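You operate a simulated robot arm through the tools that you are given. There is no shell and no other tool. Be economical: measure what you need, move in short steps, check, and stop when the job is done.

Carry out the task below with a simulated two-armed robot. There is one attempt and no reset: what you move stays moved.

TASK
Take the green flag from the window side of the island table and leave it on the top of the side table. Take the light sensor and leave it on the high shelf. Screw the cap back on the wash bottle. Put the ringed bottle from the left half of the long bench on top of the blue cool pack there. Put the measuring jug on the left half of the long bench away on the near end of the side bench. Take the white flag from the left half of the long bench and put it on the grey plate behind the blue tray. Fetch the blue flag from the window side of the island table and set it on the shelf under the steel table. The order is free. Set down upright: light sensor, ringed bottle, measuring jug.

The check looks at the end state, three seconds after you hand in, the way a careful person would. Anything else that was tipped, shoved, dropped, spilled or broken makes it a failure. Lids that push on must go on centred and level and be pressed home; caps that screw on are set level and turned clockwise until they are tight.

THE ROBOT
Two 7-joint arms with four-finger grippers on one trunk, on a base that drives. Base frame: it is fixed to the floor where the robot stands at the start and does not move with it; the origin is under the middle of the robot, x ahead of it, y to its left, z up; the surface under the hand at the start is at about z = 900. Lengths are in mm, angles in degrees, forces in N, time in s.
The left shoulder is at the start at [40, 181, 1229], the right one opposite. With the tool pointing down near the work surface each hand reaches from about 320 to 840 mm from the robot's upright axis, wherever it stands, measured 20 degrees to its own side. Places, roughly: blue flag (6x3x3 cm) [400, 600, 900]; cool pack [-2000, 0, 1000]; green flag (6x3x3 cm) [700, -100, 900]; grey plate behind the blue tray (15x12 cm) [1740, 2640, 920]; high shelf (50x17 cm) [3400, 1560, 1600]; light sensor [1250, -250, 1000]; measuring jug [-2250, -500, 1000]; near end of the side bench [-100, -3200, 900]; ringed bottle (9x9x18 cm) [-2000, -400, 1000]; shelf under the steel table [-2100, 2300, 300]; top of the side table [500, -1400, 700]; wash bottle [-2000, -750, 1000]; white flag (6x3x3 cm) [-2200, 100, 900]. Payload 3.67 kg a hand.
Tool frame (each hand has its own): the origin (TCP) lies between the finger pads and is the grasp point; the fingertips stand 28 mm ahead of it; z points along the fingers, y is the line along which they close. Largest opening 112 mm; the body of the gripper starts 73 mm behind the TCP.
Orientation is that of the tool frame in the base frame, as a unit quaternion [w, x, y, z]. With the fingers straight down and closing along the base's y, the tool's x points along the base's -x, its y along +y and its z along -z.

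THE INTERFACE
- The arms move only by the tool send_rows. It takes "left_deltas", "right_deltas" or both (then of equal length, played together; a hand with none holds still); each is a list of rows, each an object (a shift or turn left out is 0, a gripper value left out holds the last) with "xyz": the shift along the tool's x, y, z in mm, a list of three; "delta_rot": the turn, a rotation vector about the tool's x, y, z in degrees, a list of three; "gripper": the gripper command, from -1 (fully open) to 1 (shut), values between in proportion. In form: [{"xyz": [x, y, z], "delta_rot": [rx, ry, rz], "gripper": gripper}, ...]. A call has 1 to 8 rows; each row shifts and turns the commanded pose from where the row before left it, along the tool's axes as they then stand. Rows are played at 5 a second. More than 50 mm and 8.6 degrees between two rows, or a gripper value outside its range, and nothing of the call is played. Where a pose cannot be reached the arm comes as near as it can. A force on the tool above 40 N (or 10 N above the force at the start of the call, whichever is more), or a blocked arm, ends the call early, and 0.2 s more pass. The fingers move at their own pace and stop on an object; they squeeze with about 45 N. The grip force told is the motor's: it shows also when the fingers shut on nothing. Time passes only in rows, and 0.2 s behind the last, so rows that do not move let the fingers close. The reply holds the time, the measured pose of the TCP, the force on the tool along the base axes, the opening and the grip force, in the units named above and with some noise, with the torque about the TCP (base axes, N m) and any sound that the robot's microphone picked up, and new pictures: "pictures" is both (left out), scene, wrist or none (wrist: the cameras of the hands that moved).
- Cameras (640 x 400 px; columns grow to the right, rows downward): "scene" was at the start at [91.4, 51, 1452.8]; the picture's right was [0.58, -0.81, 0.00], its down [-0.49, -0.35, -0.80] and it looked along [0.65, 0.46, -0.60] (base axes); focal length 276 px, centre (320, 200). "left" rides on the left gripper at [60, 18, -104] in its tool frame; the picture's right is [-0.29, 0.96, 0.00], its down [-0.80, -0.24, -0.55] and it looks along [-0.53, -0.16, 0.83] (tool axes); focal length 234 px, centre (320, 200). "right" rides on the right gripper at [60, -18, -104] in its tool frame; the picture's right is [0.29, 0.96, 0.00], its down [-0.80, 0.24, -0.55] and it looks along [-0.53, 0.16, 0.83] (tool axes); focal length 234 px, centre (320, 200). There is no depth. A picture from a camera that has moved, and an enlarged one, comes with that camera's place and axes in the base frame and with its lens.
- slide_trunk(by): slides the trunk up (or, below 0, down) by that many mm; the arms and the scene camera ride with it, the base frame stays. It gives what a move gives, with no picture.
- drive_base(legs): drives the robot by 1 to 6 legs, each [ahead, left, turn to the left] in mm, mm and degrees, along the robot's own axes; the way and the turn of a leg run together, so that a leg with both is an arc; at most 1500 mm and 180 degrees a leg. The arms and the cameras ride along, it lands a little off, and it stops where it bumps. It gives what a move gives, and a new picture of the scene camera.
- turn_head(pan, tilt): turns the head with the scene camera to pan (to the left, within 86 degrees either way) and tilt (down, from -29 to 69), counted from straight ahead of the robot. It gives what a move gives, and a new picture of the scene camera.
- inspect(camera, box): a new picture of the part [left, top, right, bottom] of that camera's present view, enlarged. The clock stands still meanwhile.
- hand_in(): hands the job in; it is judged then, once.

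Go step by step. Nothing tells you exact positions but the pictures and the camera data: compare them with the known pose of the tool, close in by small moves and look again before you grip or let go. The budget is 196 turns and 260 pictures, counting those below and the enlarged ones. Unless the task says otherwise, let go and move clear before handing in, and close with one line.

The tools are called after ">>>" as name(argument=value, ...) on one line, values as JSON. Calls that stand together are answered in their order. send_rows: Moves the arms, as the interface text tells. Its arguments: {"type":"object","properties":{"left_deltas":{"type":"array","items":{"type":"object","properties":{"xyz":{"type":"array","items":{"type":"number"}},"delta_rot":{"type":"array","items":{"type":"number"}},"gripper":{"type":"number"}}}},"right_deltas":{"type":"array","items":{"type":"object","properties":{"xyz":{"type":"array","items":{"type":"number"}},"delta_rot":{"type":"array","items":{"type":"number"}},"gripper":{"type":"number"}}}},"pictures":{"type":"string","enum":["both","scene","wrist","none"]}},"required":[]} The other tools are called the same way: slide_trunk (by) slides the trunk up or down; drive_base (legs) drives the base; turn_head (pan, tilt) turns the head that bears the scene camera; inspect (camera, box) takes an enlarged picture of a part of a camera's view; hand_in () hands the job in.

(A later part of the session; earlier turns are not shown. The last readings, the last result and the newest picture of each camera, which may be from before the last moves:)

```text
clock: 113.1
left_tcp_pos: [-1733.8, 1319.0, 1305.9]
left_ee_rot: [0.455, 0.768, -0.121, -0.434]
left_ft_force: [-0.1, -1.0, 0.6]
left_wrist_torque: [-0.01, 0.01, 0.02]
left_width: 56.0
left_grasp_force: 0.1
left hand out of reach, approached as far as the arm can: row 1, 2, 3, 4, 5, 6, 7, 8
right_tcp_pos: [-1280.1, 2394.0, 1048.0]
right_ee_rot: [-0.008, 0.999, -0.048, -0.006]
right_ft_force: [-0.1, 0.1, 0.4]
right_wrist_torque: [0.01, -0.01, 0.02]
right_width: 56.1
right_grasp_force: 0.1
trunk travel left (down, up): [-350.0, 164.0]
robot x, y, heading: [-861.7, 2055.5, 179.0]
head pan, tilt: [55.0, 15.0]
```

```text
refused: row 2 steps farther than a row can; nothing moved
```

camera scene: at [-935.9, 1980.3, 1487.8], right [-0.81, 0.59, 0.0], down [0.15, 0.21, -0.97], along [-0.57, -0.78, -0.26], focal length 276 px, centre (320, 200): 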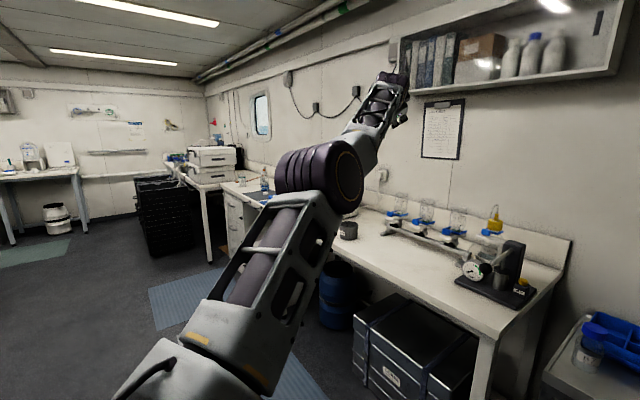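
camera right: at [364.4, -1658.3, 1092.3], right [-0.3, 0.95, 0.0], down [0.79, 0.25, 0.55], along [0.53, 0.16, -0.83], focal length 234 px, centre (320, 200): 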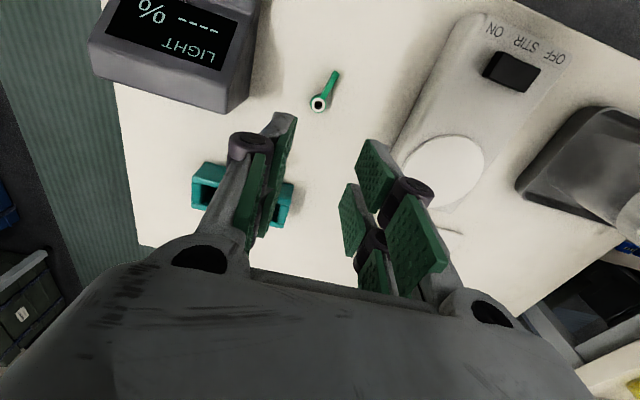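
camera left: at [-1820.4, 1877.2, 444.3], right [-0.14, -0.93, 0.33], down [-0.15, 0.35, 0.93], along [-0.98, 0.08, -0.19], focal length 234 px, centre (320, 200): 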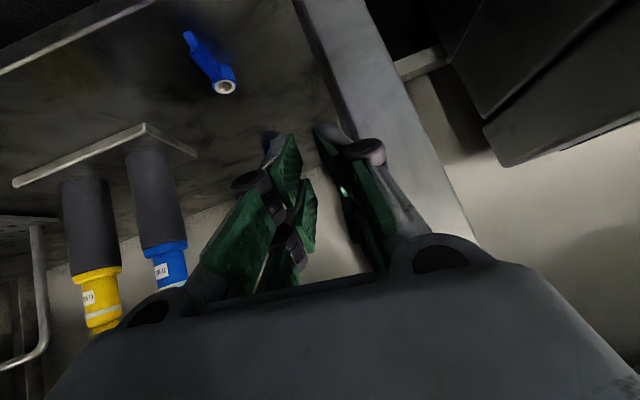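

>>> send_rows(left_deltas=[{"delta_rot": [0, 0, 8.5]}, {"delta_rot": [0, 0, 8.5]}, {"delta_rot": [0, 0, 8.5]}, {"delta_rot": [0, 0, 8.5]}, {"delta_rot": [0, 0, 8.5]}, {"delta_rot": [0, 0, 8.5]}, {"xyz": [0, 0, -30]}, {"xyz": [0, 0, -30]}], pictures="none")

>>> send_rows(left_deltas=[{"delta_rot": [0, 0, -8.5], "xyz": [0, 0, -10]}, {"delta_rot": [0, 0, -8.5], "xyz": [0, 0, -10]}, {"delta_rot": [0, 0, -8.5], "xyz": [0, 0, -10]}, {"delta_rot": [0, 0, -8.5], "xyz": [0, 0, -10]}, {"delta_rot": [0, 0, -8.5], "xyz": [0, 0, -10]}, {"delta_rot": [0, 0, -8.5], "xyz": [0, 0, -10]}, {"delta_rot": [0, 0, -8.5], "xyz": [0, 0, -10]}, {"delta_rot": [0, 0, -8.5], "xyz": [0, 0, -10]}], pictures="scene")

```text
clock: 114.9
left_tcp_pos: [-1732.8, 1328.6, 1327.5]
left_ee_rot: [0.599, 0.641, -0.439, -0.196]
left_ft_force: [0.0, 0.4, 0.6]
left_wrist_torque: [0.06, 0.0, 0.01]
left_width: 55.9
left_grasp_force: 0.0
left hand out of reach, approached as far as the arm can: row 7, 8
right_tcp_pos: [-1279.9, 2394.1, 1048.5]
right_ee_rot: [-0.008, 0.999, -0.048, -0.006]
right_ft_force: [0.4, 0.3, 0.4]
right_wrist_torque: [0.01, 0.0, 0.01]
right_width: 55.9
right_grasp_force: 0.1
trunk travel left (down, up): [-350.0, 164.0]
robot x, y, heading: [-858.7, 2055.1, 179.1]
head pan, tilt: [55.0, 15.0]
```

```text
clock: 116.7
left_tcp_pos: [-1733.1, 1344.4, 1359.9]
left_ee_rot: [0.385, 0.778, -0.006, -0.497]
left_ft_force: [0.4, 0.1, -0.4]
left_wrist_torque: [-0.02, -0.01, 0.02]
left_width: 56.0
left_grasp_force: 0.1
left hand out of reach, approached as far as the arm can: row 1, 2, 3, 4, 5, 6, 7, 8
right_tcp_pos: [-1279.2, 2393.3, 1048.6]
right_ee_rot: [-0.008, 0.999, -0.049, -0.006]
right_ft_force: [0.8, -0.3, -1.0]
right_wrist_torque: [-0.03, -0.02, -0.01]
right_width: 56.4
right_grasp_force: 0.0
trunk travel left (down, up): [-350.0, 164.0]
robot x, y, heading: [-862.9, 2053.2, 179.0]
head pan, tilt: [55.0, 15.0]
camera scene: at [-934.8, 1978.8, 1487.8], right [-0.81, 0.59, 0.0], down [0.15, 0.21, -0.97], along [-0.57, -0.78, -0.26], focal length 276 px, centre (320, 200)
```

scene: 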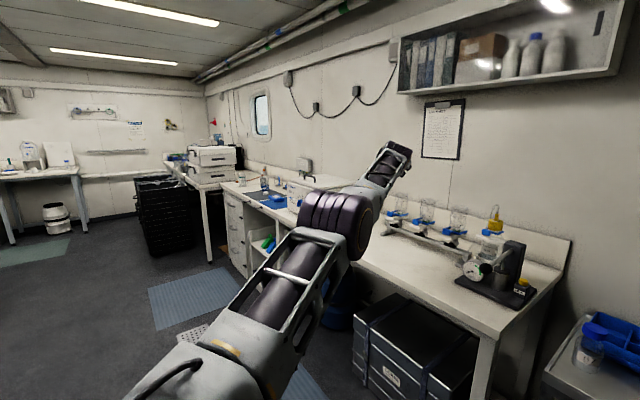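

>>> send_rows(left_deltas=[{"xyz": [0, 0, -0.5]}, {"xyz": [0, 0, -0.5]}, {"xyz": [0, 0, -0.7]}, {"xyz": [0, 0, -0.7]}, {"xyz": [0, 0, -1]}, {"xyz": [0, 0, -1]}, {"xyz": [0, 0, -1.5]}, {"xyz": [0, 0, -1.5]}], pictures="none")

>>> send_rows(left_deltas=[{"delta_rot": [8, 0, 0]}, {"delta_rot": [8, 0, 0]}, {"delta_rot": [8, 0, 0]}, {"delta_rot": [-8, 0, 0]}, {"delta_rot": [-8, 0, 0]}, {"delta_rot": [-8, 0, 0]}, {"xyz": [0, 0, -2]}, {"xyz": [0, 0, -4]}], pictures="none")

>>> send_rows(left_deltas=[{"delta_rot": [0, 8, 0]}, {"delta_rot": [0, 8, 0]}, {"delta_rot": [0, 8, 0]}, {"delta_rot": [0, -8, 0]}, {"delta_rot": [0, -8, 0]}, {"delta_rot": [0, -8, 0]}, {"xyz": [0, 0, -2]}, {"xyz": [0, 0, -4]}], pictures="none")

```text
clock: 118.5
left_tcp_pos: [-1732.9, 1345.3, 1362.2]
left_ee_rot: [0.386, 0.777, -0.006, -0.497]
left_ft_force: [-0.5, -1.0, -0.2]
left_wrist_torque: [-0.01, -0.01, -0.06]
left_width: 56.0
left_grasp_force: 0.0
left hand out of reach, approached as far as the arm can: row 5, 8
right_tcp_pos: [-1280.0, 2395.7, 1048.6]
right_ee_rot: [-0.008, 0.999, -0.049, -0.005]
right_ft_force: [-0.3, 0.6, 0.1]
right_wrist_torque: [0.02, 0.0, 0.0]
right_width: 56.1
right_grasp_force: 0.1
trunk travel left (down, up): [-350.0, 164.0]
robot x, y, heading: [-859.9, 2055.7, 178.9]
head pan, tilt: [55.0, 15.0]
```

```text
clock: 120.3
left_tcp_pos: [-1702.0, 1365.9, 1354.8]
left_ee_rot: [0.386, 0.777, -0.005, -0.498]
left_ft_force: [0.4, -0.4, -0.3]
left_wrist_torque: [0.01, 0.0, 0.0]
left_width: 56.0
left_grasp_force: 0.0
left hand out of reach, approached as far as the arm can: row 1, 2, 3
right_tcp_pos: [-1279.2, 2394.7, 1049.3]
right_ee_rot: [-0.008, 0.999, -0.048, -0.007]
right_ft_force: [0.1, 0.7, 0.0]
right_wrist_torque: [0.01, 0.02, 0.03]
right_width: 56.2
right_grasp_force: 0.0
trunk travel left (down, up): [-350.0, 164.0]
robot x, y, heading: [-861.2, 2054.4, 179.1]
head pan, tilt: [55.0, 15.0]
```

```text
clock: 122.1
left_tcp_pos: [-1731.8, 1353.1, 1376.4]
left_ee_rot: [0.386, 0.777, -0.008, -0.497]
left_ft_force: [0.6, 0.6, -0.1]
left_wrist_torque: [0.0, 0.01, -0.02]
left_width: 56.1
left_grasp_force: 0.1
left hand out of reach, approached as far as the arm can: row 3, 4, 5, 6, 8
right_tcp_pos: [-1279.5, 2393.8, 1049.1]
right_ee_rot: [-0.008, 0.999, -0.048, -0.006]
right_ft_force: [1.1, -1.1, 0.7]
right_wrist_torque: [0.02, 0.04, -0.03]
right_width: 56.0
right_grasp_force: 0.0
trunk travel left (down, up): [-350.0, 164.0]
robot x, y, heading: [-860.4, 2051.6, 179.3]
head pan, tilt: [55.0, 15.0]
```

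Tilting the tool about its own x axis and back frees the elbow. I'm repeating that and then pulling in.

>>> send_rows(left_deltas=[{"delta_rot": [8, 0, 0]}, {"delta_rot": [8, 0, 0]}, {"delta_rot": [8, 0, 0]}, {"delta_rot": [8, 0, 0]}, {"delta_rot": [-8, 0, 0]}, {"delta_rot": [-8, 0, 0]}, {"delta_rot": [-8, 0, 0]}, {"delta_rot": [-8, 0, 0]}], pictures="none")

>>> send_rows(left_deltas=[{"xyz": [0, 0, -3]}, {"xyz": [0, 0, -6]}, {"xyz": [0, 0, -10]}, {"xyz": [0, 0, -15]}, {"xyz": [0, 0, -25]}, {"xyz": [0, 0, -35]}, {"xyz": [0, 0, -40]}, {"xyz": [0, 0, -40]}], pictures="scene")

```text
clock: 123.9
left_tcp_pos: [-1692.1, 1378.8, 1357.4]
left_ee_rot: [0.387, 0.776, -0.006, -0.497]
left_ft_force: [-0.7, -0.4, -0.1]
left_wrist_torque: [-0.03, 0.02, 0.01]
left_width: 56.0
left_grasp_force: 0.0
left hand out of reach, approached as far as the arm can: row 1, 2, 3, 4
right_tcp_pos: [-1280.1, 2394.6, 1048.4]
right_ee_rot: [-0.009, 0.999, -0.048, -0.005]
right_ft_force: [0.5, 0.2, 1.0]
right_wrist_torque: [0.01, -0.01, -0.01]
right_width: 56.1
right_grasp_force: 0.1
trunk travel left (down, up): [-350.0, 164.0]
robot x, y, heading: [-858.8, 2057.4, 178.9]
head pan, tilt: [55.0, 15.0]
```

```text
clock: 125.7
left_tcp_pos: [-1554.3, 1481.9, 1395.0]
left_ee_rot: [0.387, 0.777, -0.005, -0.497]
left_ft_force: [0.1, -0.6, -0.5]
left_wrist_torque: [0.01, 0.02, 0.0]
left_width: 56.2
left_grasp_force: 0.0
right_tcp_pos: [-1278.7, 2394.5, 1048.2]
right_ee_rot: [-0.008, 0.999, -0.048, -0.007]
right_ft_force: [0.5, 0.1, -0.6]
right_wrist_torque: [0.0, 0.0, 0.0]
right_width: 55.9
right_grasp_force: 0.1
trunk travel left (down, up): [-350.0, 164.0]
robot x, y, heading: [-860.9, 2051.2, 179.2]
head pan, tilt: [55.0, 15.0]
camera scene: at [-933.7, 1979.3, 1487.9], right [-0.81, 0.59, 0.0], down [0.15, 0.21, -0.97], along [-0.57, -0.78, -0.26], focal length 276 px, centre (320, 200)
```

scene: 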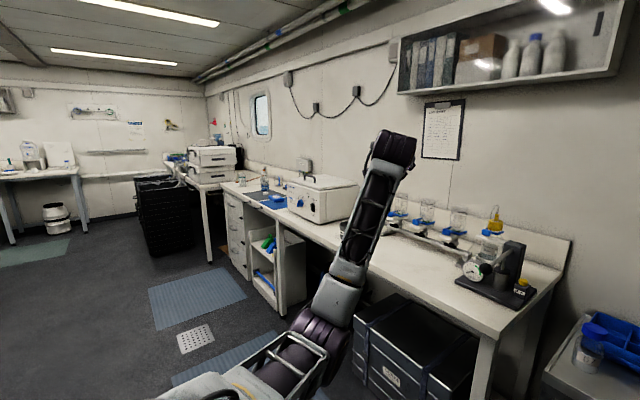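

The elbow bends again. I'm turning the tool back to pointing down while lowering the hand.

>>> send_rows(left_deltas=[{"xyz": [30, -24, 8], "delta_rot": [4.8, 6.15, 0]}, {"xyz": [29, -23, 14], "delta_rot": [4.8, 6.15, 0]}, {"xyz": [27, -22, 19], "delta_rot": [4.8, 6.15, 0]}, {"xyz": [25, -20, 23], "delta_rot": [4.8, 6.15, 0]}, {"xyz": [23, -18, 27], "delta_rot": [4.8, 6.15, 0]}, {"xyz": [20, -15, 31], "delta_rot": [4.8, 6.15, 0]}, {"xyz": [16, -13, 34], "delta_rot": [4.8, 6.15, 0]}, {"xyz": [12, -10, 37], "delta_rot": [4.8, 6.15, 0]}], pictures="none")

```text
clock: 127.5
left_tcp_pos: [-1557.5, 1484.1, 1074.8]
left_ee_rot: [0.084, 0.991, -0.005, -0.105]
left_ft_force: [-0.6, -0.1, -0.6]
left_wrist_torque: [0.02, -0.05, 0.02]
left_width: 55.9
left_grasp_force: 0.0
right_tcp_pos: [-1279.8, 2394.0, 1048.6]
right_ee_rot: [-0.009, 0.999, -0.048, -0.006]
right_ft_force: [1.0, 0.2, 0.7]
right_wrist_torque: [0.04, 0.0, -0.01]
right_width: 56.0
right_grasp_force: 0.0
trunk travel left (down, up): [-350.0, 164.0]
robot x, y, heading: [-860.5, 2053.8, 178.9]
head pan, tilt: [55.0, 15.0]
```

>>> send_rows(left_deltas=[{"delta_rot": [4.9, 6.1, 0]}, {"delta_rot": [4.9, 6.1, 0]}, {"xyz": [28, -38, 0]}, {"xyz": [28, -38, 0]}, {"xyz": [28, -38, 0]}, {"xyz": [28, -38, 0]}, {"xyz": [28, -38, 0]}], pictures="scene")

```text
clock: 129.1
left_tcp_pos: [-1474.7, 1597.7, 1087.5]
left_ee_rot: [0.009, 1.0, 0.008, -0.022]
left_ft_force: [0.3, 0.4, -0.6]
left_wrist_torque: [-0.06, 0.0, -0.05]
left_width: 56.1
left_grasp_force: 0.1
left hand out of reach, approached as far as the arm can: row 3, 4
right_tcp_pos: [-1278.0, 2394.2, 1048.0]
right_ee_rot: [-0.008, 0.999, -0.047, -0.006]
right_ft_force: [1.6, -0.4, -0.4]
right_wrist_torque: [-0.05, 0.03, 0.01]
right_width: 55.9
right_grasp_force: 0.0
trunk travel left (down, up): [-350.0, 164.0]
robot x, y, heading: [-860.8, 2052.8, 178.8]
head pan, tilt: [55.0, 15.0]
camera scene: at [-934.4, 1979.3, 1487.8], right [-0.81, 0.59, 0.0], down [0.15, 0.21, -0.97], along [-0.57, -0.78, -0.26], focal length 276 px, centre (320, 200)
```

scene: 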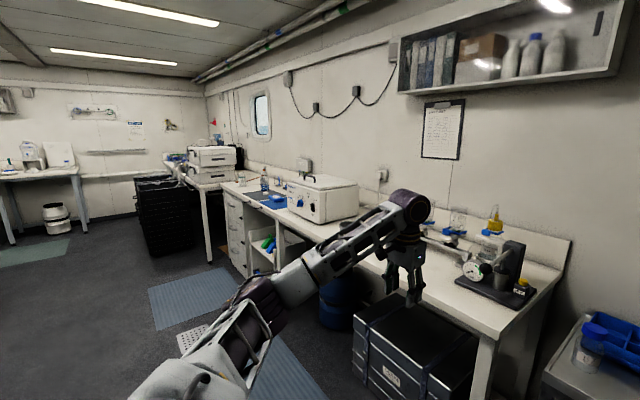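

The elbow is out to the left again. I'm bringing the hand in to its carrying place.

>>> send_rows(left_deltas=[{"xyz": [25, -30, 0]}, {"xyz": [25, -30, 0]}, {"xyz": [25, -30, 0]}, {"xyz": [25, -30, 0]}, {"xyz": [25, -30, 0]}, {"xyz": [25, -30, 0]}], pictures="scene")

```text
clock: 130.5
left_tcp_pos: [-1326.4, 1780.2, 1076.7]
left_ee_rot: [0.008, 1.0, 0.007, -0.022]
left_ft_force: [1.4, 0.2, -0.3]
left_wrist_torque: [0.0, 0.0, -0.02]
left_width: 55.9
left_grasp_force: 0.1
right_tcp_pos: [-1279.3, 2394.4, 1048.6]
right_ee_rot: [-0.008, 0.999, -0.048, -0.005]
right_ft_force: [0.2, -0.7, -0.3]
right_wrist_torque: [-0.06, 0.03, 0.02]
right_width: 56.1
right_grasp_force: 0.0
trunk travel left (down, up): [-350.0, 164.0]
robot x, y, heading: [-861.3, 2053.7, 179.0]
head pan, tilt: [55.0, 15.0]
camera scene: at [-934.4, 1979.6, 1487.8], right [-0.81, 0.59, 0.0], down [0.15, 0.21, -0.97], along [-0.57, -0.78, -0.26], focal length 276 px, centre (320, 200)
```

scene: 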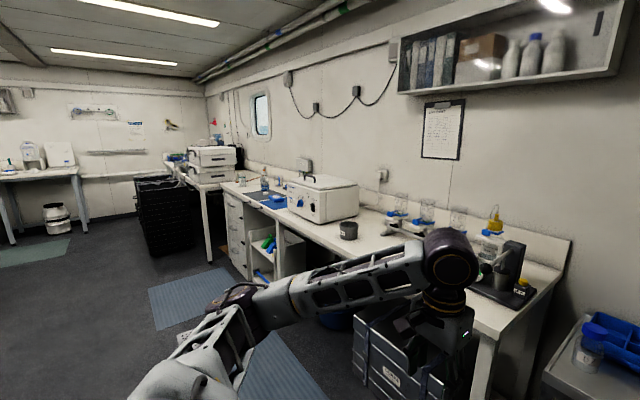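

The left arm is back in a good posture. Next I drive along the aisle to the left half of the long bench.

>>> drive_base(legs=[[0, 1200, 0], [200, 1150, 0]])

>>> turn_head(pan=5, tilt=28)

```text
clock: 142.5
left_tcp_pos: [-1596.1, -576.1, 1076.1]
left_ee_rot: [0.007, 1.0, -0.011, -0.023]
left_ft_force: [-1.1, -0.7, -0.1]
left_wrist_torque: [-0.01, -0.01, -0.06]
left_width: 55.9
left_grasp_force: 0.0
right_tcp_pos: [-1527.6, 37.5, 1049.1]
right_ee_rot: [-0.008, 0.998, -0.067, -0.006]
right_ft_force: [0.3, -0.1, 0.8]
right_wrist_torque: [0.01, 0.0, -0.01]
right_width: 56.0
right_grasp_force: 0.2
trunk travel left (down, up): [-350.0, 164.0]
robot x, y, heading: [-1117.4, -318.6, 176.7]
head pan, tilt: [55.0, 15.0]
camera scene: at [-1197.8, -391.1, 1487.7], right [-0.79, 0.62, 0.0], down [0.16, 0.2, -0.97], along [-0.6, -0.76, -0.26], focal length 276 px, centre (320, 200)
```

scene: 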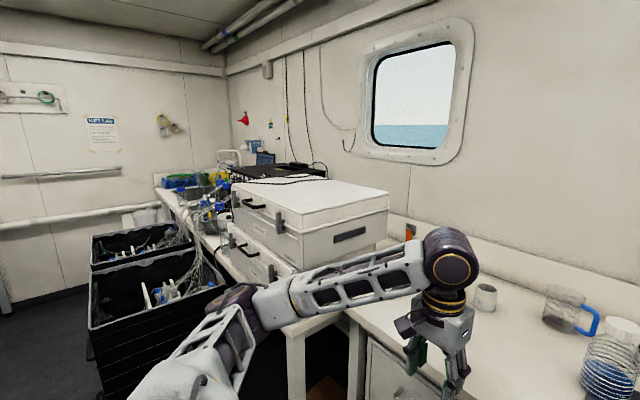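

```text
clock: 143.7
left_tcp_pos: [-1597.3, -575.4, 1076.6]
left_ee_rot: [0.007, 1.0, -0.011, -0.022]
left_ft_force: [0.0, -0.4, -0.6]
left_wrist_torque: [-0.02, 0.0, 0.0]
left_width: 56.1
left_grasp_force: 0.1
right_tcp_pos: [-1527.1, 36.3, 1049.3]
right_ee_rot: [-0.008, 0.998, -0.066, -0.006]
right_ft_force: [0.4, 0.0, 0.6]
right_wrist_torque: [0.03, 0.01, 0.01]
right_width: 56.0
right_grasp_force: 0.0
trunk travel left (down, up): [-350.0, 164.0]
robot x, y, heading: [-1119.5, -316.8, 176.9]
head pan, tilt: [5.0, 28.0]
camera scene: at [-1231.3, -320.8, 1466.7], right [-0.03, 1.0, 0.0], down [0.47, 0.02, -0.88], along [-0.88, -0.03, -0.47], focal length 276 px, centre (320, 200)
```

scene: 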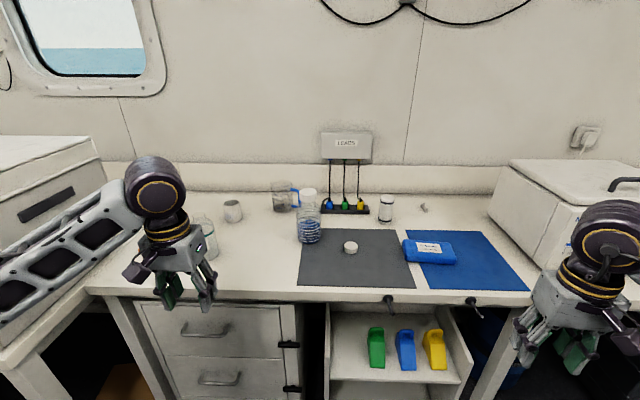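

>>> inspect(camera="scene", box=[180, 160, 340, 300])

>>> inspect(camera="scene", box=[320, 160, 480, 300])

```text
2.86 times, centred on (260, 230) of scene
camera zoom: at [-1231.3, -320.8, 1466.7], right [-0.03, 1.0, 0.0], down [0.47, 0.02, -0.88], along [-0.88, -0.03, -0.47], focal length 790 px, centre (491, 114)
```

zoom: 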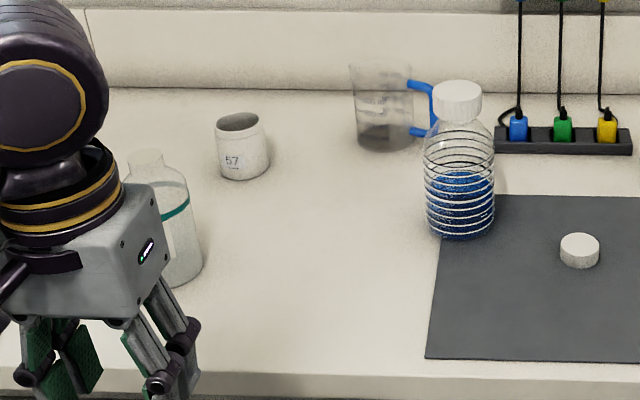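

```text
2.86 times, centred on (400, 230) of scene
camera zoom: at [-1231.3, -320.8, 1466.7], right [-0.03, 1.0, 0.0], down [0.47, 0.02, -0.88], along [-0.88, -0.03, -0.47], focal length 790 px, centre (91, 114)
```

zoom: 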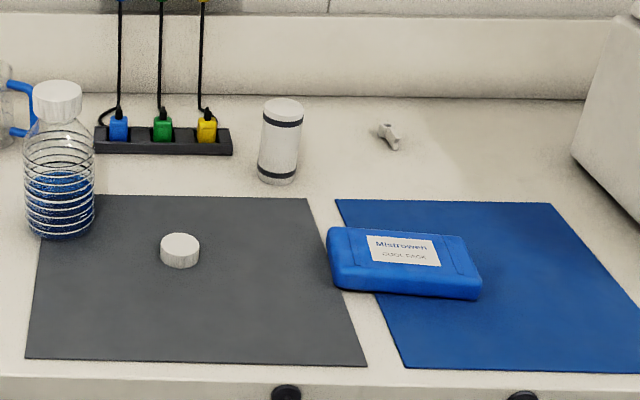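

I can see the capless wash bottle with the green band behind the left hand. Its cap is on the grey mat at about [-1947, -243], the ringed bottle at [-2008, -384], the jug at [-2208, -507], the cool pack at [-1925, -2] and the white flag at [-2215, 70]. I'm raising the hands and driving closer.

>>> send_rows(left_deltas=[{"xyz": [0, 0, -40]}, {"xyz": [0, 0, -40]}, {"xyz": [0, 0, -40]}, {"xyz": [0, 0, -20]}], right_deltas=[{"xyz": [0, 0, -40]}, {"xyz": [0, 0, -40]}, {"xyz": [0, 0, -40]}, {"xyz": [0, 0, -40]}], pictures="none")

>>> drive_base(legs=[[0, 0, 3], [270, 85, 0]])

>>> turn_head(pan=0, tilt=42)

```text
clock: 144.7
left_tcp_pos: [-1590.3, -571.9, 1216.6]
left_ee_rot: [0.009, 1.0, -0.011, -0.022]
left_ft_force: [0.3, -0.6, -0.3]
left_wrist_torque: [-0.06, -0.03, 0.0]
left_width: 56.2
left_grasp_force: 0.1
right_tcp_pos: [-1522.2, 34.4, 1186.7]
right_ee_rot: [-0.009, 0.997, -0.067, 0.022]
right_ft_force: [-0.2, 0.2, 2.2]
right_wrist_torque: [-0.01, 0.03, -0.01]
right_width: 56.2
right_grasp_force: 0.0
trunk travel left (down, up): [-350.0, 164.0]
robot x, y, heading: [-1119.1, -317.2, 176.8]
head pan, tilt: [5.0, 28.0]
```

```text
clock: 147.1
left_tcp_pos: [-1846.9, -687.2, 1215.8]
left_ee_rot: [0.008, 1.0, 0.019, -0.023]
left_ft_force: [0.2, -0.1, -0.9]
left_wrist_torque: [0.03, 0.03, -0.02]
left_width: 55.9
left_grasp_force: 0.1
right_tcp_pos: [-1814.3, -75.9, 1207.6]
right_ee_rot: [-0.009, 0.999, -0.038, -0.006]
right_ft_force: [0.8, -0.7, 0.0]
right_wrist_torque: [0.03, -0.02, 0.02]
right_width: 56.3
right_grasp_force: 0.1
trunk travel left (down, up): [-350.0, 164.0]
robot x, y, heading: [-1396.7, -404.8, -179.8]
head pan, tilt: [5.0, 28.0]
camera scene: at [-1501.7, -413.7, 1466.7], right [-0.09, 1.0, 0.0], down [0.47, 0.04, -0.88], along [-0.88, -0.08, -0.47], focal length 276 px, centre (320, 200)
```

scene: 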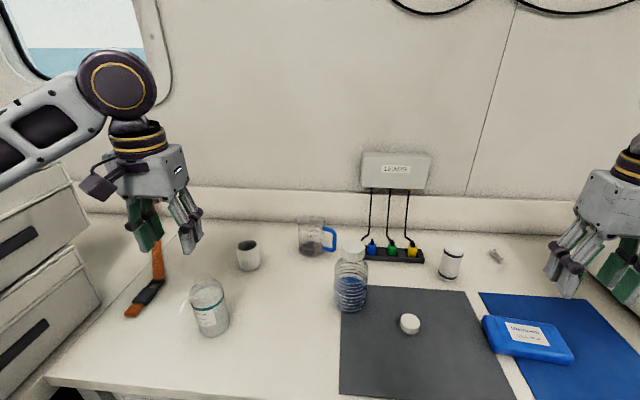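

```text
clock: 147.9
left_tcp_pos: [-1847.0, -686.1, 1215.7]
left_ee_rot: [0.009, 1.0, 0.019, -0.023]
left_ft_force: [-0.1, -0.1, 0.3]
left_wrist_torque: [0.02, 0.01, 0.02]
left_width: 55.9
left_grasp_force: 0.1
right_tcp_pos: [-1815.0, -76.0, 1206.9]
right_ee_rot: [-0.009, 0.999, -0.038, -0.005]
right_ft_force: [0.6, -0.3, 0.9]
right_wrist_torque: [-0.01, 0.0, -0.03]
right_width: 56.1
right_grasp_force: 0.0
trunk travel left (down, up): [-350.0, 164.0]
robot x, y, heading: [-1392.1, -406.5, -179.8]
head pan, tilt: [0.0, 42.0]
camera scene: at [-1495.8, -405.2, 1445.3], right [0.0, 1.0, 0.0], down [0.67, 0.0, -0.74], along [-0.74, 0.0, -0.67], focal length 276 px, centre (320, 200)
```

scene: 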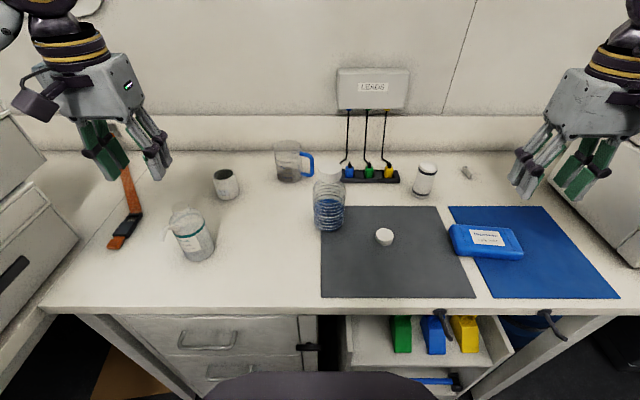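

Refined: the ringed bottle is at [-1999, -382] with its cap top at about z 1075. I'm bringing the right hand above it with the gripper open.

>>> send_rows(right_deltas=[{"xyz": [-20, 40, 0], "gripper": -0.6}, {"xyz": [-20, 40, 0]}, {"xyz": [-20, 40, 0]}, {"xyz": [-20, 40, 0]}, {"xyz": [-20, 40, 0]}, {"xyz": [-20, 40, 0]}, {"xyz": [-20, 40, 0]}, {"xyz": [-20, 41, 0], "delta_rot": [0, 0, 4]}])

```text
clock: 149.7
left_tcp_pos: [-1847.6, -685.7, 1215.3]
left_ee_rot: [0.008, 1.0, 0.017, -0.022]
left_ft_force: [-0.3, -0.3, -0.6]
left_wrist_torque: [0.0, 0.01, -0.02]
left_width: 56.3
left_grasp_force: 0.1
right_tcp_pos: [-1996.8, -384.2, 1206.3]
right_ee_rot: [-0.008, 0.997, -0.074, -0.007]
right_ft_force: [-0.1, 0.4, -0.3]
right_wrist_torque: [0.0, -0.05, 0.0]
right_width: 89.5
right_grasp_force: 0.1
trunk travel left (down, up): [-350.0, 164.0]
robot x, y, heading: [-1390.6, -406.2, -180.0]
head pan, tilt: [0.0, 42.0]
camera scene: at [-1495.2, -406.1, 1445.3], right [0.0, 1.0, 0.0], down [0.67, 0.0, -0.74], along [-0.74, 0.0, -0.67], focal length 276 px, centre (320, 200)
camera right: at [-1934.0, -377.4, 1308.6], right [0.15, -0.99, -0.02], down [-0.82, -0.13, 0.56], along [-0.56, -0.07, -0.83], focal length 234 px, centre (320, 200)
```

scene: 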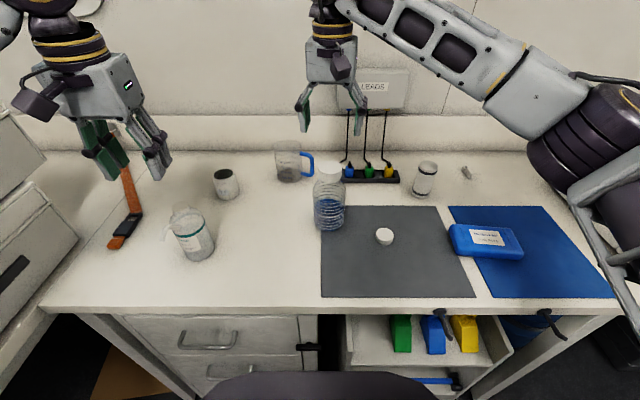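
right: 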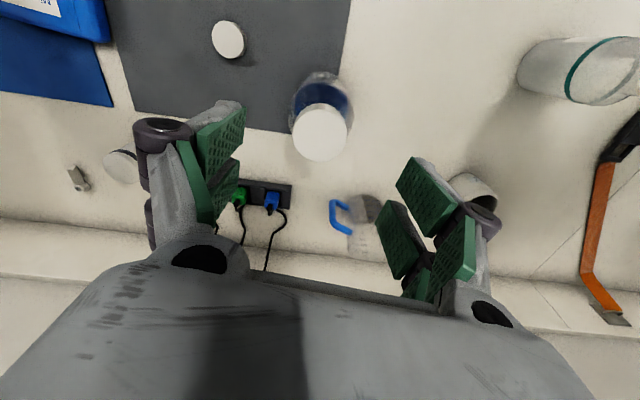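

>>> send_rows(right_deltas=[{"xyz": [0, 0, 0], "delta_rot": [0, 0, -8.2]}, {"xyz": [-16, 2.5, 0]}, {"xyz": [0, 0, 40]}, {"xyz": [0, 0, 40]}, {"xyz": [0, 0, 20]}])

```text
clock: 150.9
left_tcp_pos: [-1847.4, -687.2, 1215.7]
left_ee_rot: [0.008, 1.0, 0.018, -0.023]
left_ft_force: [0.6, -0.2, -0.4]
left_wrist_torque: [0.02, -0.01, 0.03]
left_width: 56.2
left_grasp_force: 0.0
right_tcp_pos: [-2016.0, -384.0, 1105.8]
right_ee_rot: [-0.008, 1.0, -0.001, -0.006]
right_ft_force: [-0.4, -1.0, 0.5]
right_wrist_torque: [0.0, -0.05, 0.01]
right_width: 89.3
right_grasp_force: 0.0
trunk travel left (down, up): [-350.0, 164.0]
robot x, y, heading: [-1390.9, -406.9, -179.4]
head pan, tilt: [0.0, 42.0]
camera scene: at [-1495.5, -405.5, 1445.2], right [0.0, 1.0, 0.0], down [0.67, 0.0, -0.74], along [-0.74, 0.0, -0.67], focal length 276 px, centre (320, 200)
camera right: at [-1954.3, -367.7, 1209.1], right [0.29, -0.96, -0.02], down [-0.79, -0.25, 0.56], along [-0.54, -0.14, -0.83], focal length 234 px, centre (320, 200)
```

scene: 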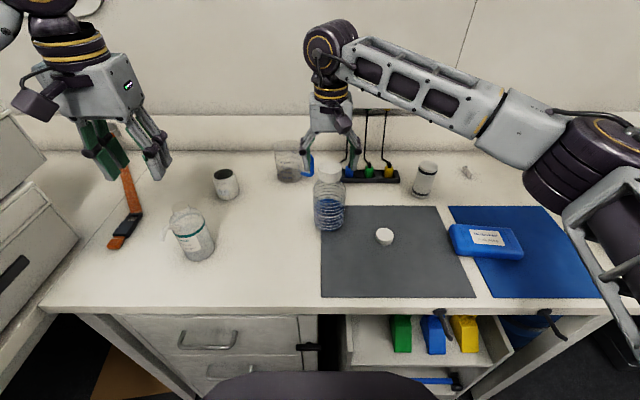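
right: 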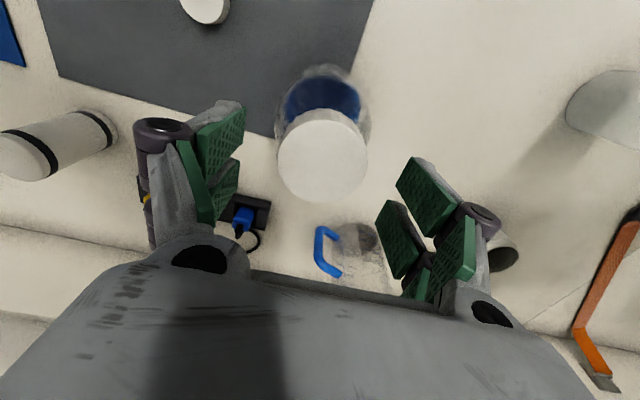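

The cap top is at [-2015, -384, 1061], right below the hand. I'm going down, gripping the cap and lifting a little.

>>> send_rows(right_deltas=[{"xyz": [0, 0, 40]}, {"xyz": [0, 0, 23]}, {"gripper": 1}, {}, {}, {"xyz": [0, 0, -30]}])

```text
clock: 152.3
left_tcp_pos: [-1848.3, -686.9, 1216.4]
left_ee_rot: [0.009, 1.0, 0.018, -0.022]
left_ft_force: [-0.2, 0.1, -0.7]
left_wrist_torque: [-0.02, -0.02, -0.03]
left_width: 56.1
left_grasp_force: 0.0
right_tcp_pos: [-2015.5, -384.7, 1070.7]
right_ee_rot: [-0.01, 1.0, -0.002, -0.004]
right_ft_force: [0.8, -0.6, -5.3]
right_wrist_torque: [0.02, 0.02, 0.02]
right_width: 51.5
right_grasp_force: 45.2
trunk travel left (down, up): [-350.0, 164.0]
robot x, y, heading: [-1391.2, -405.1, -179.8]
head pan, tilt: [0.0, 42.0]
camera scene: at [-1495.8, -405.6, 1445.1], right [0.0, 1.0, 0.0], down [0.67, 0.0, -0.74], along [-0.74, 0.0, -0.67], focal length 276 px, centre (320, 200)
camera right: at [-1955.7, -367.2, 1174.8], right [0.29, -0.96, -0.02], down [-0.79, -0.25, 0.56], along [-0.54, -0.14, -0.83], focal length 234 px, centre (320, 200)
```

scene: 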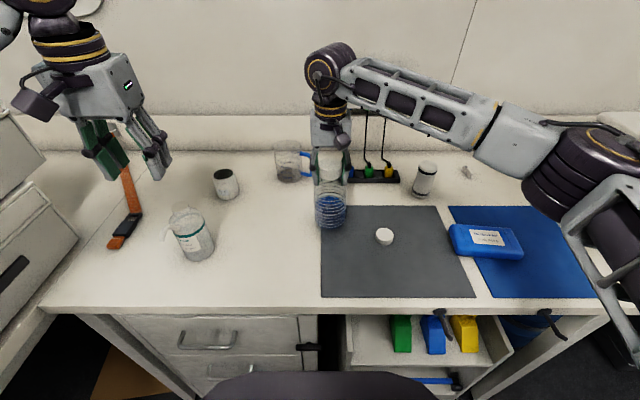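
right: 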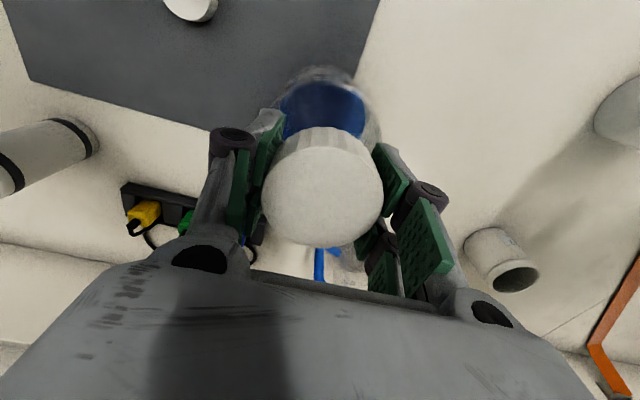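

>>> send_rows(right_deltas=[{"xyz": [0, 0, -48]}, {"xyz": [13, -46, -3]}, {"xyz": [13, -46, -3]}, {"xyz": [13, -46, -3]}, {"xyz": [13, -46, -3]}, {"xyz": [13, -46, 0]}, {"xyz": [13, -46, 0]}, {"xyz": [13, -46, 0]}], pictures="none")

>>> inspect(camera="scene", box=[400, 170, 560, 290])

>>> inspect(camera="right", box=[0, 0, 640, 400])

```text
clock: 154.1
left_tcp_pos: [-1846.0, -684.1, 1216.9]
left_ee_rot: [0.008, 1.0, 0.019, -0.024]
left_ft_force: [0.7, 0.8, 0.5]
left_wrist_torque: [0.0, 0.02, 0.0]
left_width: 55.7
left_grasp_force: 0.1
right_tcp_pos: [-1922.2, -61.6, 1136.0]
right_ee_rot: [-0.008, 1.0, 0.001, -0.006]
right_ft_force: [0.1, 0.5, -5.4]
right_wrist_torque: [-0.05, 0.06, 0.01]
right_width: 51.1
right_grasp_force: 44.5
trunk travel left (down, up): [-350.0, 164.0]
robot x, y, heading: [-1397.4, -404.3, -179.7]
head pan, tilt: [0.0, 42.0]
```

```text
3.33 times, centred on (480, 230) of scene
camera zoom: at [-1494.5, -402.8, 1445.3], right [0.0, 1.0, 0.0], down [0.67, 0.0, -0.74], along [-0.74, 0.0, -0.67], focal length 921 px, centre (-213, 100)
```

zoom: 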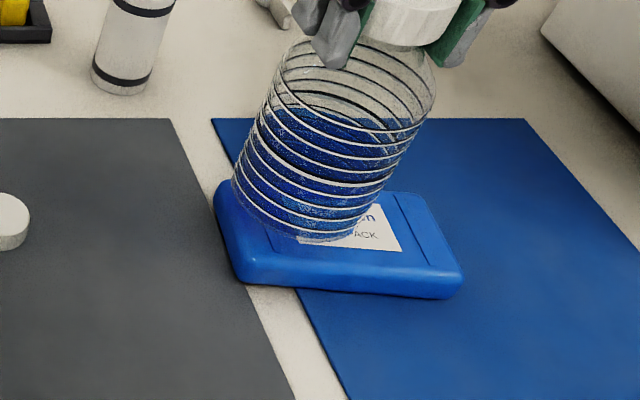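

```text
1.00 times, centred on (320, 200) of right (not enlarged: the box is as wide or as high as the picture)
camera zoom: at [-1860.7, -45.1, 1239.6], right [0.29, -0.96, -0.02], down [-0.79, -0.25, 0.56], along [-0.54, -0.15, -0.83], focal length 234 px, centre (320, 200)
```

zoom: 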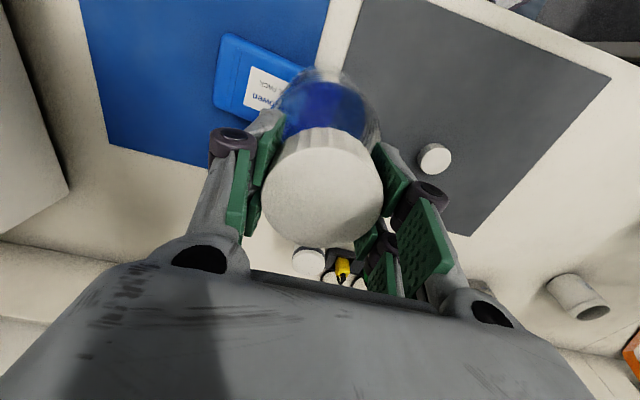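

The pack's centre is at about [-1930, -2]. I'm moving over it and lowering to just above.

>>> send_rows(right_deltas=[{"xyz": [-8, -30, 0]}, {"xyz": [0, -30, 0]}, {"xyz": [0, 0, 25]}, {"xyz": [0, 0, 20]}], pictures="none")

>>> inspect(camera="scene", box=[400, 170, 560, 290])

```text
clock: 155.1
left_tcp_pos: [-1846.9, -686.1, 1218.0]
left_ee_rot: [0.009, 1.0, 0.018, -0.024]
left_ft_force: [0.7, -0.4, 0.5]
left_wrist_torque: [0.03, 0.01, 0.0]
left_width: 56.0
left_grasp_force: 0.0
right_tcp_pos: [-1933.0, -1.8, 1093.2]
right_ee_rot: [-0.009, 1.0, -0.002, -0.008]
right_ft_force: [-2.3, -1.1, 0.2]
right_wrist_torque: [-0.29, 0.31, -0.07]
right_width: 51.3
right_grasp_force: 44.9
trunk travel left (down, up): [-350.0, 164.0]
robot x, y, heading: [-1391.6, -406.7, -179.8]
head pan, tilt: [0.0, 42.0]
```

```text
3.33 times, centred on (480, 230) of scene
camera zoom: at [-1494.4, -405.1, 1445.4], right [0.0, 1.0, 0.0], down [0.67, 0.0, -0.74], along [-0.74, 0.0, -0.67], focal length 921 px, centre (-213, 100)
```

zoom: 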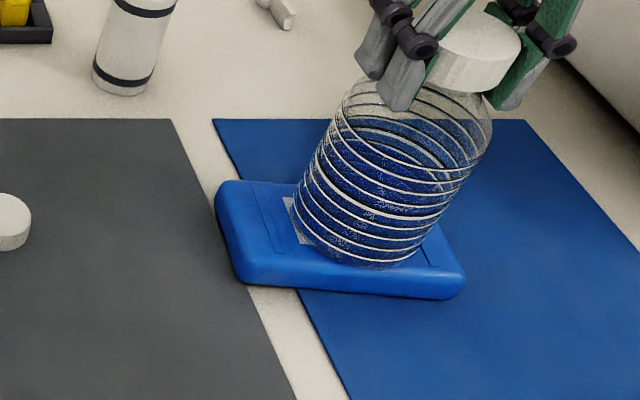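

The load has come off the hand, so the bottle rests on the pack, about centred. I'm letting go and rising straight up.

>>> send_rows(right_deltas=[{"xyz": [0, 0, 0.5]}, {"gripper": 0.6}, {"gripper": -0.5}, {}, {"xyz": [0, 0, -25]}, {"xyz": [0, 0, -45]}, {"xyz": [0, 0, -45]}])

```text
clock: 156.7
left_tcp_pos: [-1848.7, -686.0, 1215.0]
left_ee_rot: [0.008, 1.0, 0.018, -0.023]
left_ft_force: [-1.3, 0.4, -0.1]
left_wrist_torque: [-0.01, -0.04, 0.02]
left_width: 56.0
left_grasp_force: 0.2
right_tcp_pos: [-1932.2, -2.2, 1208.3]
right_ee_rot: [-0.008, 1.0, -0.002, -0.006]
right_ft_force: [-0.6, 0.9, 2.8]
right_wrist_torque: [-0.03, 0.09, -0.03]
right_width: 84.4
right_grasp_force: 0.6
trunk travel left (down, up): [-350.0, 164.0]
robot x, y, heading: [-1391.6, -405.5, -179.9]
head pan, tilt: [0.0, 42.0]
camera scene: at [-1496.3, -405.1, 1445.4], right [0.0, 1.0, 0.0], down [0.67, 0.0, -0.74], along [-0.74, 0.0, -0.67], focal length 276 px, centre (320, 200)
camera right: at [-1871.2, 13.3, 1312.1], right [0.29, -0.96, -0.02], down [-0.79, -0.25, 0.56], along [-0.54, -0.14, -0.83], focal length 234 px, centre (320, 200)
```

scene: 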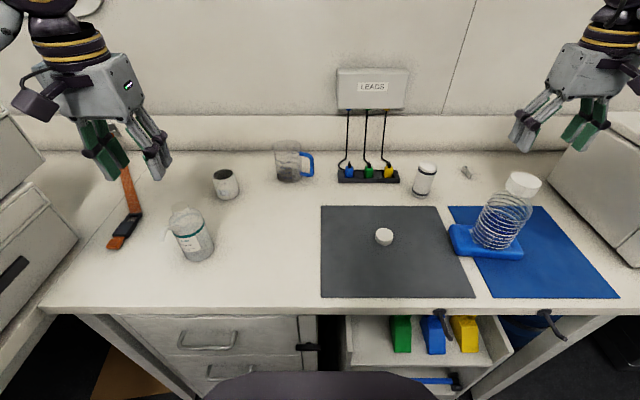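
right: 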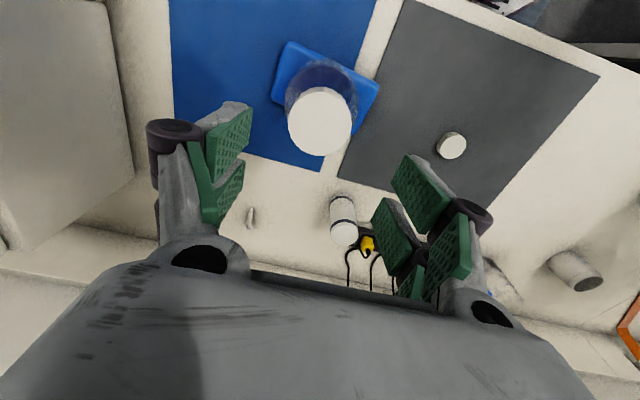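

The ringed bottle stands upright on the cool pack. Next comes the wash bottle's cap at about [-1950, -242], and I'm bringing the right hand over it.

>>> send_rows(right_deltas=[{"xyz": [-3, 40, 0], "gripper": -0.3}, {"xyz": [-3, 40, 0]}, {"xyz": [-3, 40, 0]}, {"xyz": [-3, 40, 0]}, {"xyz": [-3, 40, 40]}, {"xyz": [-3, 40, 40]}, {"xyz": [0, 0, 45]}, {"xyz": [0, 0, 45]}], pictures="wrist")

>>> inspect(camera="scene", box=[100, 170, 260, 270])

```text
refused: row 5 steps farther than a row can; nothing moved
```

```text
4.00 times, centred on (180, 220) of scene
camera zoom: at [-1496.3, -405.1, 1445.4], right [0.0, 1.0, 0.0], down [0.67, 0.0, -0.74], along [-0.74, 0.0, -0.67], focal length 1106 px, centre (880, 120)
```

zoom: 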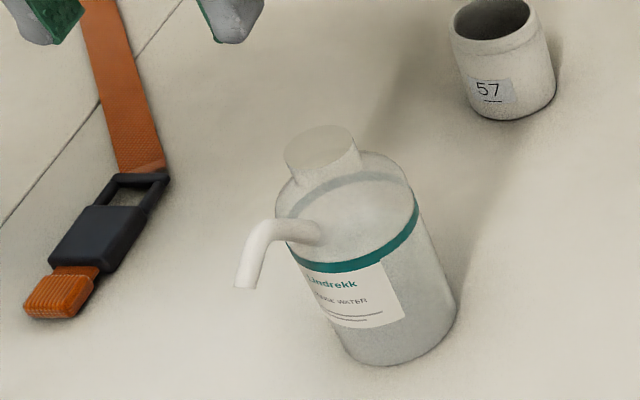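

The wash bottle has a spout on its left-front side, so I'll hold it from the right with the right hand and put the cap on with the left. The left hand goes over to the cap first.

>>> send_rows(left_deltas=[{"xyz": [-10, -45, 0], "delta_rot": [0.9, 2.6, 2.1], "gripper": -0.3}, {"xyz": [-10, -45, 0]}, {"xyz": [-10, -45, 0]}, {"xyz": [-10, -45, 0]}, {"xyz": [-10, -45, 0]}, {"xyz": [-10, -45, 0]}, {"xyz": [-10, -45, 0]}, {"xyz": [-10, -45, 0]}], pictures="none")

>>> send_rows(left_deltas=[{"xyz": [-11, -42, 0]}, {"xyz": [-11, -42, 0]}, {"xyz": [0, 0, 48]}, {"xyz": [0, 0, 48]}, {"xyz": [0, 0, 48]}, {"xyz": [0, 0, 48]}], pictures="wrist")

```text
clock: 158.5
left_tcp_pos: [-1927.8, -322.7, 1216.4]
left_ee_rot: [0.002, 1.0, -0.001, 0.0]
left_ft_force: [0.6, 1.0, 0.2]
left_wrist_torque: [-0.03, 0.06, -0.01]
left_width: 73.0
left_grasp_force: 0.1
right_tcp_pos: [-1930.4, -1.9, 1207.2]
right_ee_rot: [-0.008, 1.0, -0.001, -0.006]
right_ft_force: [0.0, 0.9, 0.9]
right_wrist_torque: [-0.05, 0.02, 0.01]
right_width: 84.2
right_grasp_force: 0.1
trunk travel left (down, up): [-350.0, 164.0]
robot x, y, heading: [-1394.8, -403.7, -179.7]
head pan, tilt: [0.0, 42.0]
```

```text
clock: 159.9
left_tcp_pos: [-1954.0, -244.4, 1024.5]
left_ee_rot: [0.0, 1.0, 0.0, 0.0]
left_ft_force: [-0.6, 0.0, -0.4]
left_wrist_torque: [-0.02, -0.02, -0.01]
left_width: 72.7
left_grasp_force: 0.1
right_tcp_pos: [-1931.9, -5.3, 1207.4]
right_ee_rot: [-0.009, 1.0, -0.001, -0.006]
right_ft_force: [0.5, -0.6, -0.3]
right_wrist_torque: [-0.01, -0.01, 0.0]
right_width: 84.3
right_grasp_force: 0.2
trunk travel left (down, up): [-350.0, 164.0]
robot x, y, heading: [-1393.3, -401.6, -180.1]
head pan, tilt: [0.0, 42.0]
camera left: at [-1893.2, -263.1, 1128.5], right [-0.29, -0.96, 0.0], down [-0.8, 0.24, 0.55], along [-0.53, 0.16, -0.83], focal length 234 px, centre (320, 200)
```

left: 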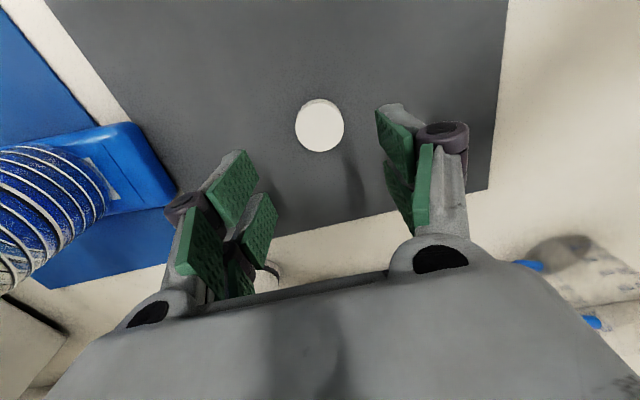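

>>> send_rows(left_deltas=[{"xyz": [0, 0, 45]}, {"xyz": [0, 0, 30]}, {"xyz": [0, 0, 15]}, {"xyz": [0, 0, 5]}], pictures="wrist")

>>> inspect(camera="scene", box=[330, 180, 450, 260])

```text
clock: 160.9
left_tcp_pos: [-1950.7, -242.4, 928.9]
left_ee_rot: [0.0, 1.0, 0.0, 0.0]
left_ft_force: [-0.5, -0.9, -0.5]
left_wrist_torque: [0.0, 0.03, -0.02]
left_width: 73.0
left_grasp_force: 0.0
right_tcp_pos: [-1930.9, -4.6, 1207.0]
right_ee_rot: [-0.008, 1.0, 0.0, -0.006]
right_ft_force: [1.1, -0.1, -0.6]
right_wrist_torque: [-0.03, -0.01, 0.0]
right_width: 83.9
right_grasp_force: 0.0
trunk travel left (down, up): [-350.0, 164.0]
robot x, y, heading: [-1391.3, -406.8, -180.0]
head pan, tilt: [0.0, 42.0]
camera left: at [-1892.2, -261.1, 1033.1], right [-0.29, -0.96, 0.0], down [-0.8, 0.24, 0.55], along [-0.53, 0.16, -0.83], focal length 234 px, centre (320, 200)
```

left: 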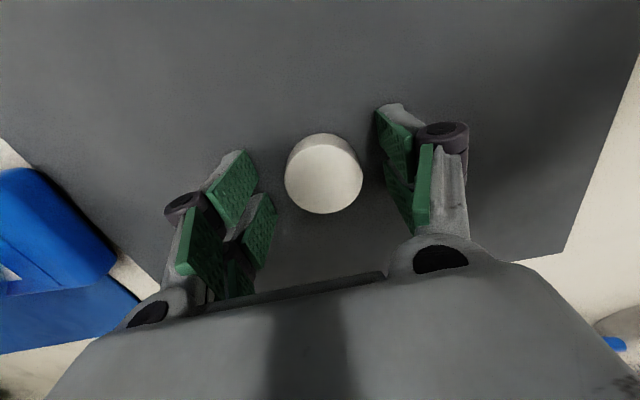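

```text
5.00 times, centred on (390, 220) of scene
camera zoom: at [-1495.7, -405.2, 1445.2], right [0.0, 1.0, 0.0], down [0.67, 0.0, -0.74], along [-0.74, 0.0, -0.67], focal length 1382 px, centre (-30, 100)
```

zoom: 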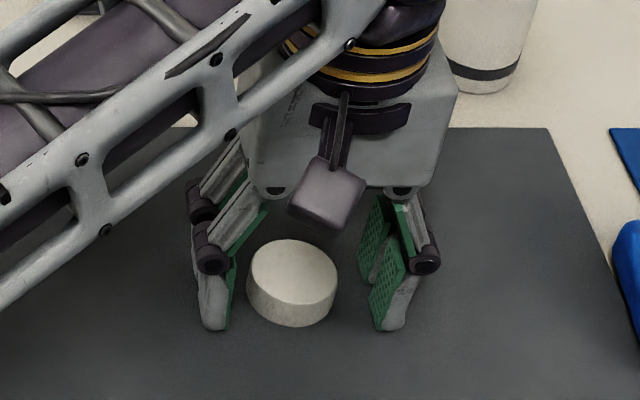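

The cap is centred between the fingers. I'm gripping it and lifting.

>>> send_rows(left_deltas=[{"xyz": [-4, 0, 0]}, {"gripper": 1}, {}, {}, {"xyz": [0, 0, -30]}, {"xyz": [0, 0, -40]}], pictures="wrist")

>>> inspect(camera="scene", box=[330, 160, 450, 240])

```text
clock: 162.3
left_tcp_pos: [-1954.4, -243.1, 998.6]
left_ee_rot: [0.001, 1.0, 0.0, 0.0]
left_ft_force: [-1.1, 0.0, -1.7]
left_wrist_torque: [-0.03, 0.01, -0.01]
left_width: 39.4
left_grasp_force: 44.4
right_tcp_pos: [-1931.5, -4.7, 1208.1]
right_ee_rot: [-0.008, 1.0, -0.001, -0.007]
right_ft_force: [-0.2, 0.3, -0.4]
right_wrist_torque: [-0.02, 0.03, -0.02]
right_width: 84.1
right_grasp_force: 0.1
trunk travel left (down, up): [-350.0, 164.0]
robot x, y, heading: [-1389.8, -407.9, -179.8]
head pan, tilt: [0.0, 42.0]
camera left: at [-1895.0, -261.0, 1103.4], right [-0.29, -0.96, 0.0], down [-0.8, 0.24, 0.55], along [-0.53, 0.16, -0.83], focal length 234 px, centre (320, 200)
```

left: 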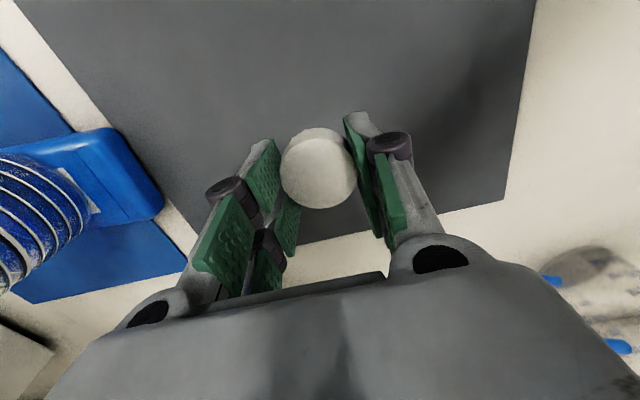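

```text
5.00 times, centred on (390, 200) of scene
camera zoom: at [-1494.6, -405.0, 1445.3], right [0.0, 1.0, 0.0], down [0.67, 0.0, -0.74], along [-0.74, 0.0, -0.67], focal length 1382 px, centre (-30, 200)
```

zoom: 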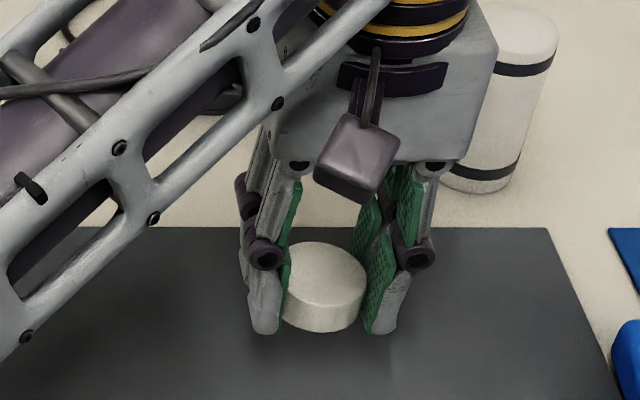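

I need to know exactly how the cap sits in the fingers, so I'm taking a closer look.

>>> inspect(camera="left", box=[230, 90, 420, 210])

```text
3.33 times, centred on (325, 150) of left
camera zoom: at [-1895.0, -261.0, 1103.4], right [-0.29, -0.96, 0.0], down [-0.8, 0.24, 0.55], along [-0.53, 0.16, -0.83], focal length 781 px, centre (303, 367)
```

zoom: 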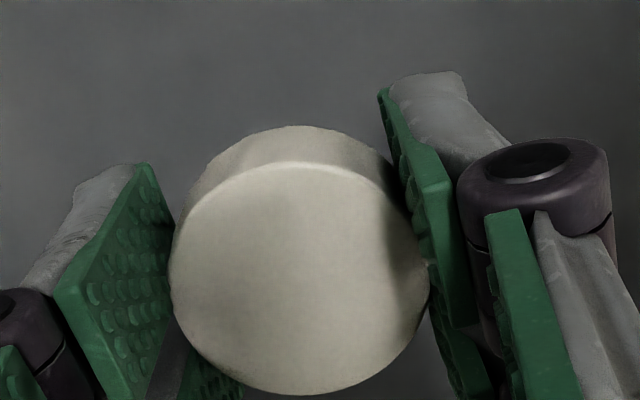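

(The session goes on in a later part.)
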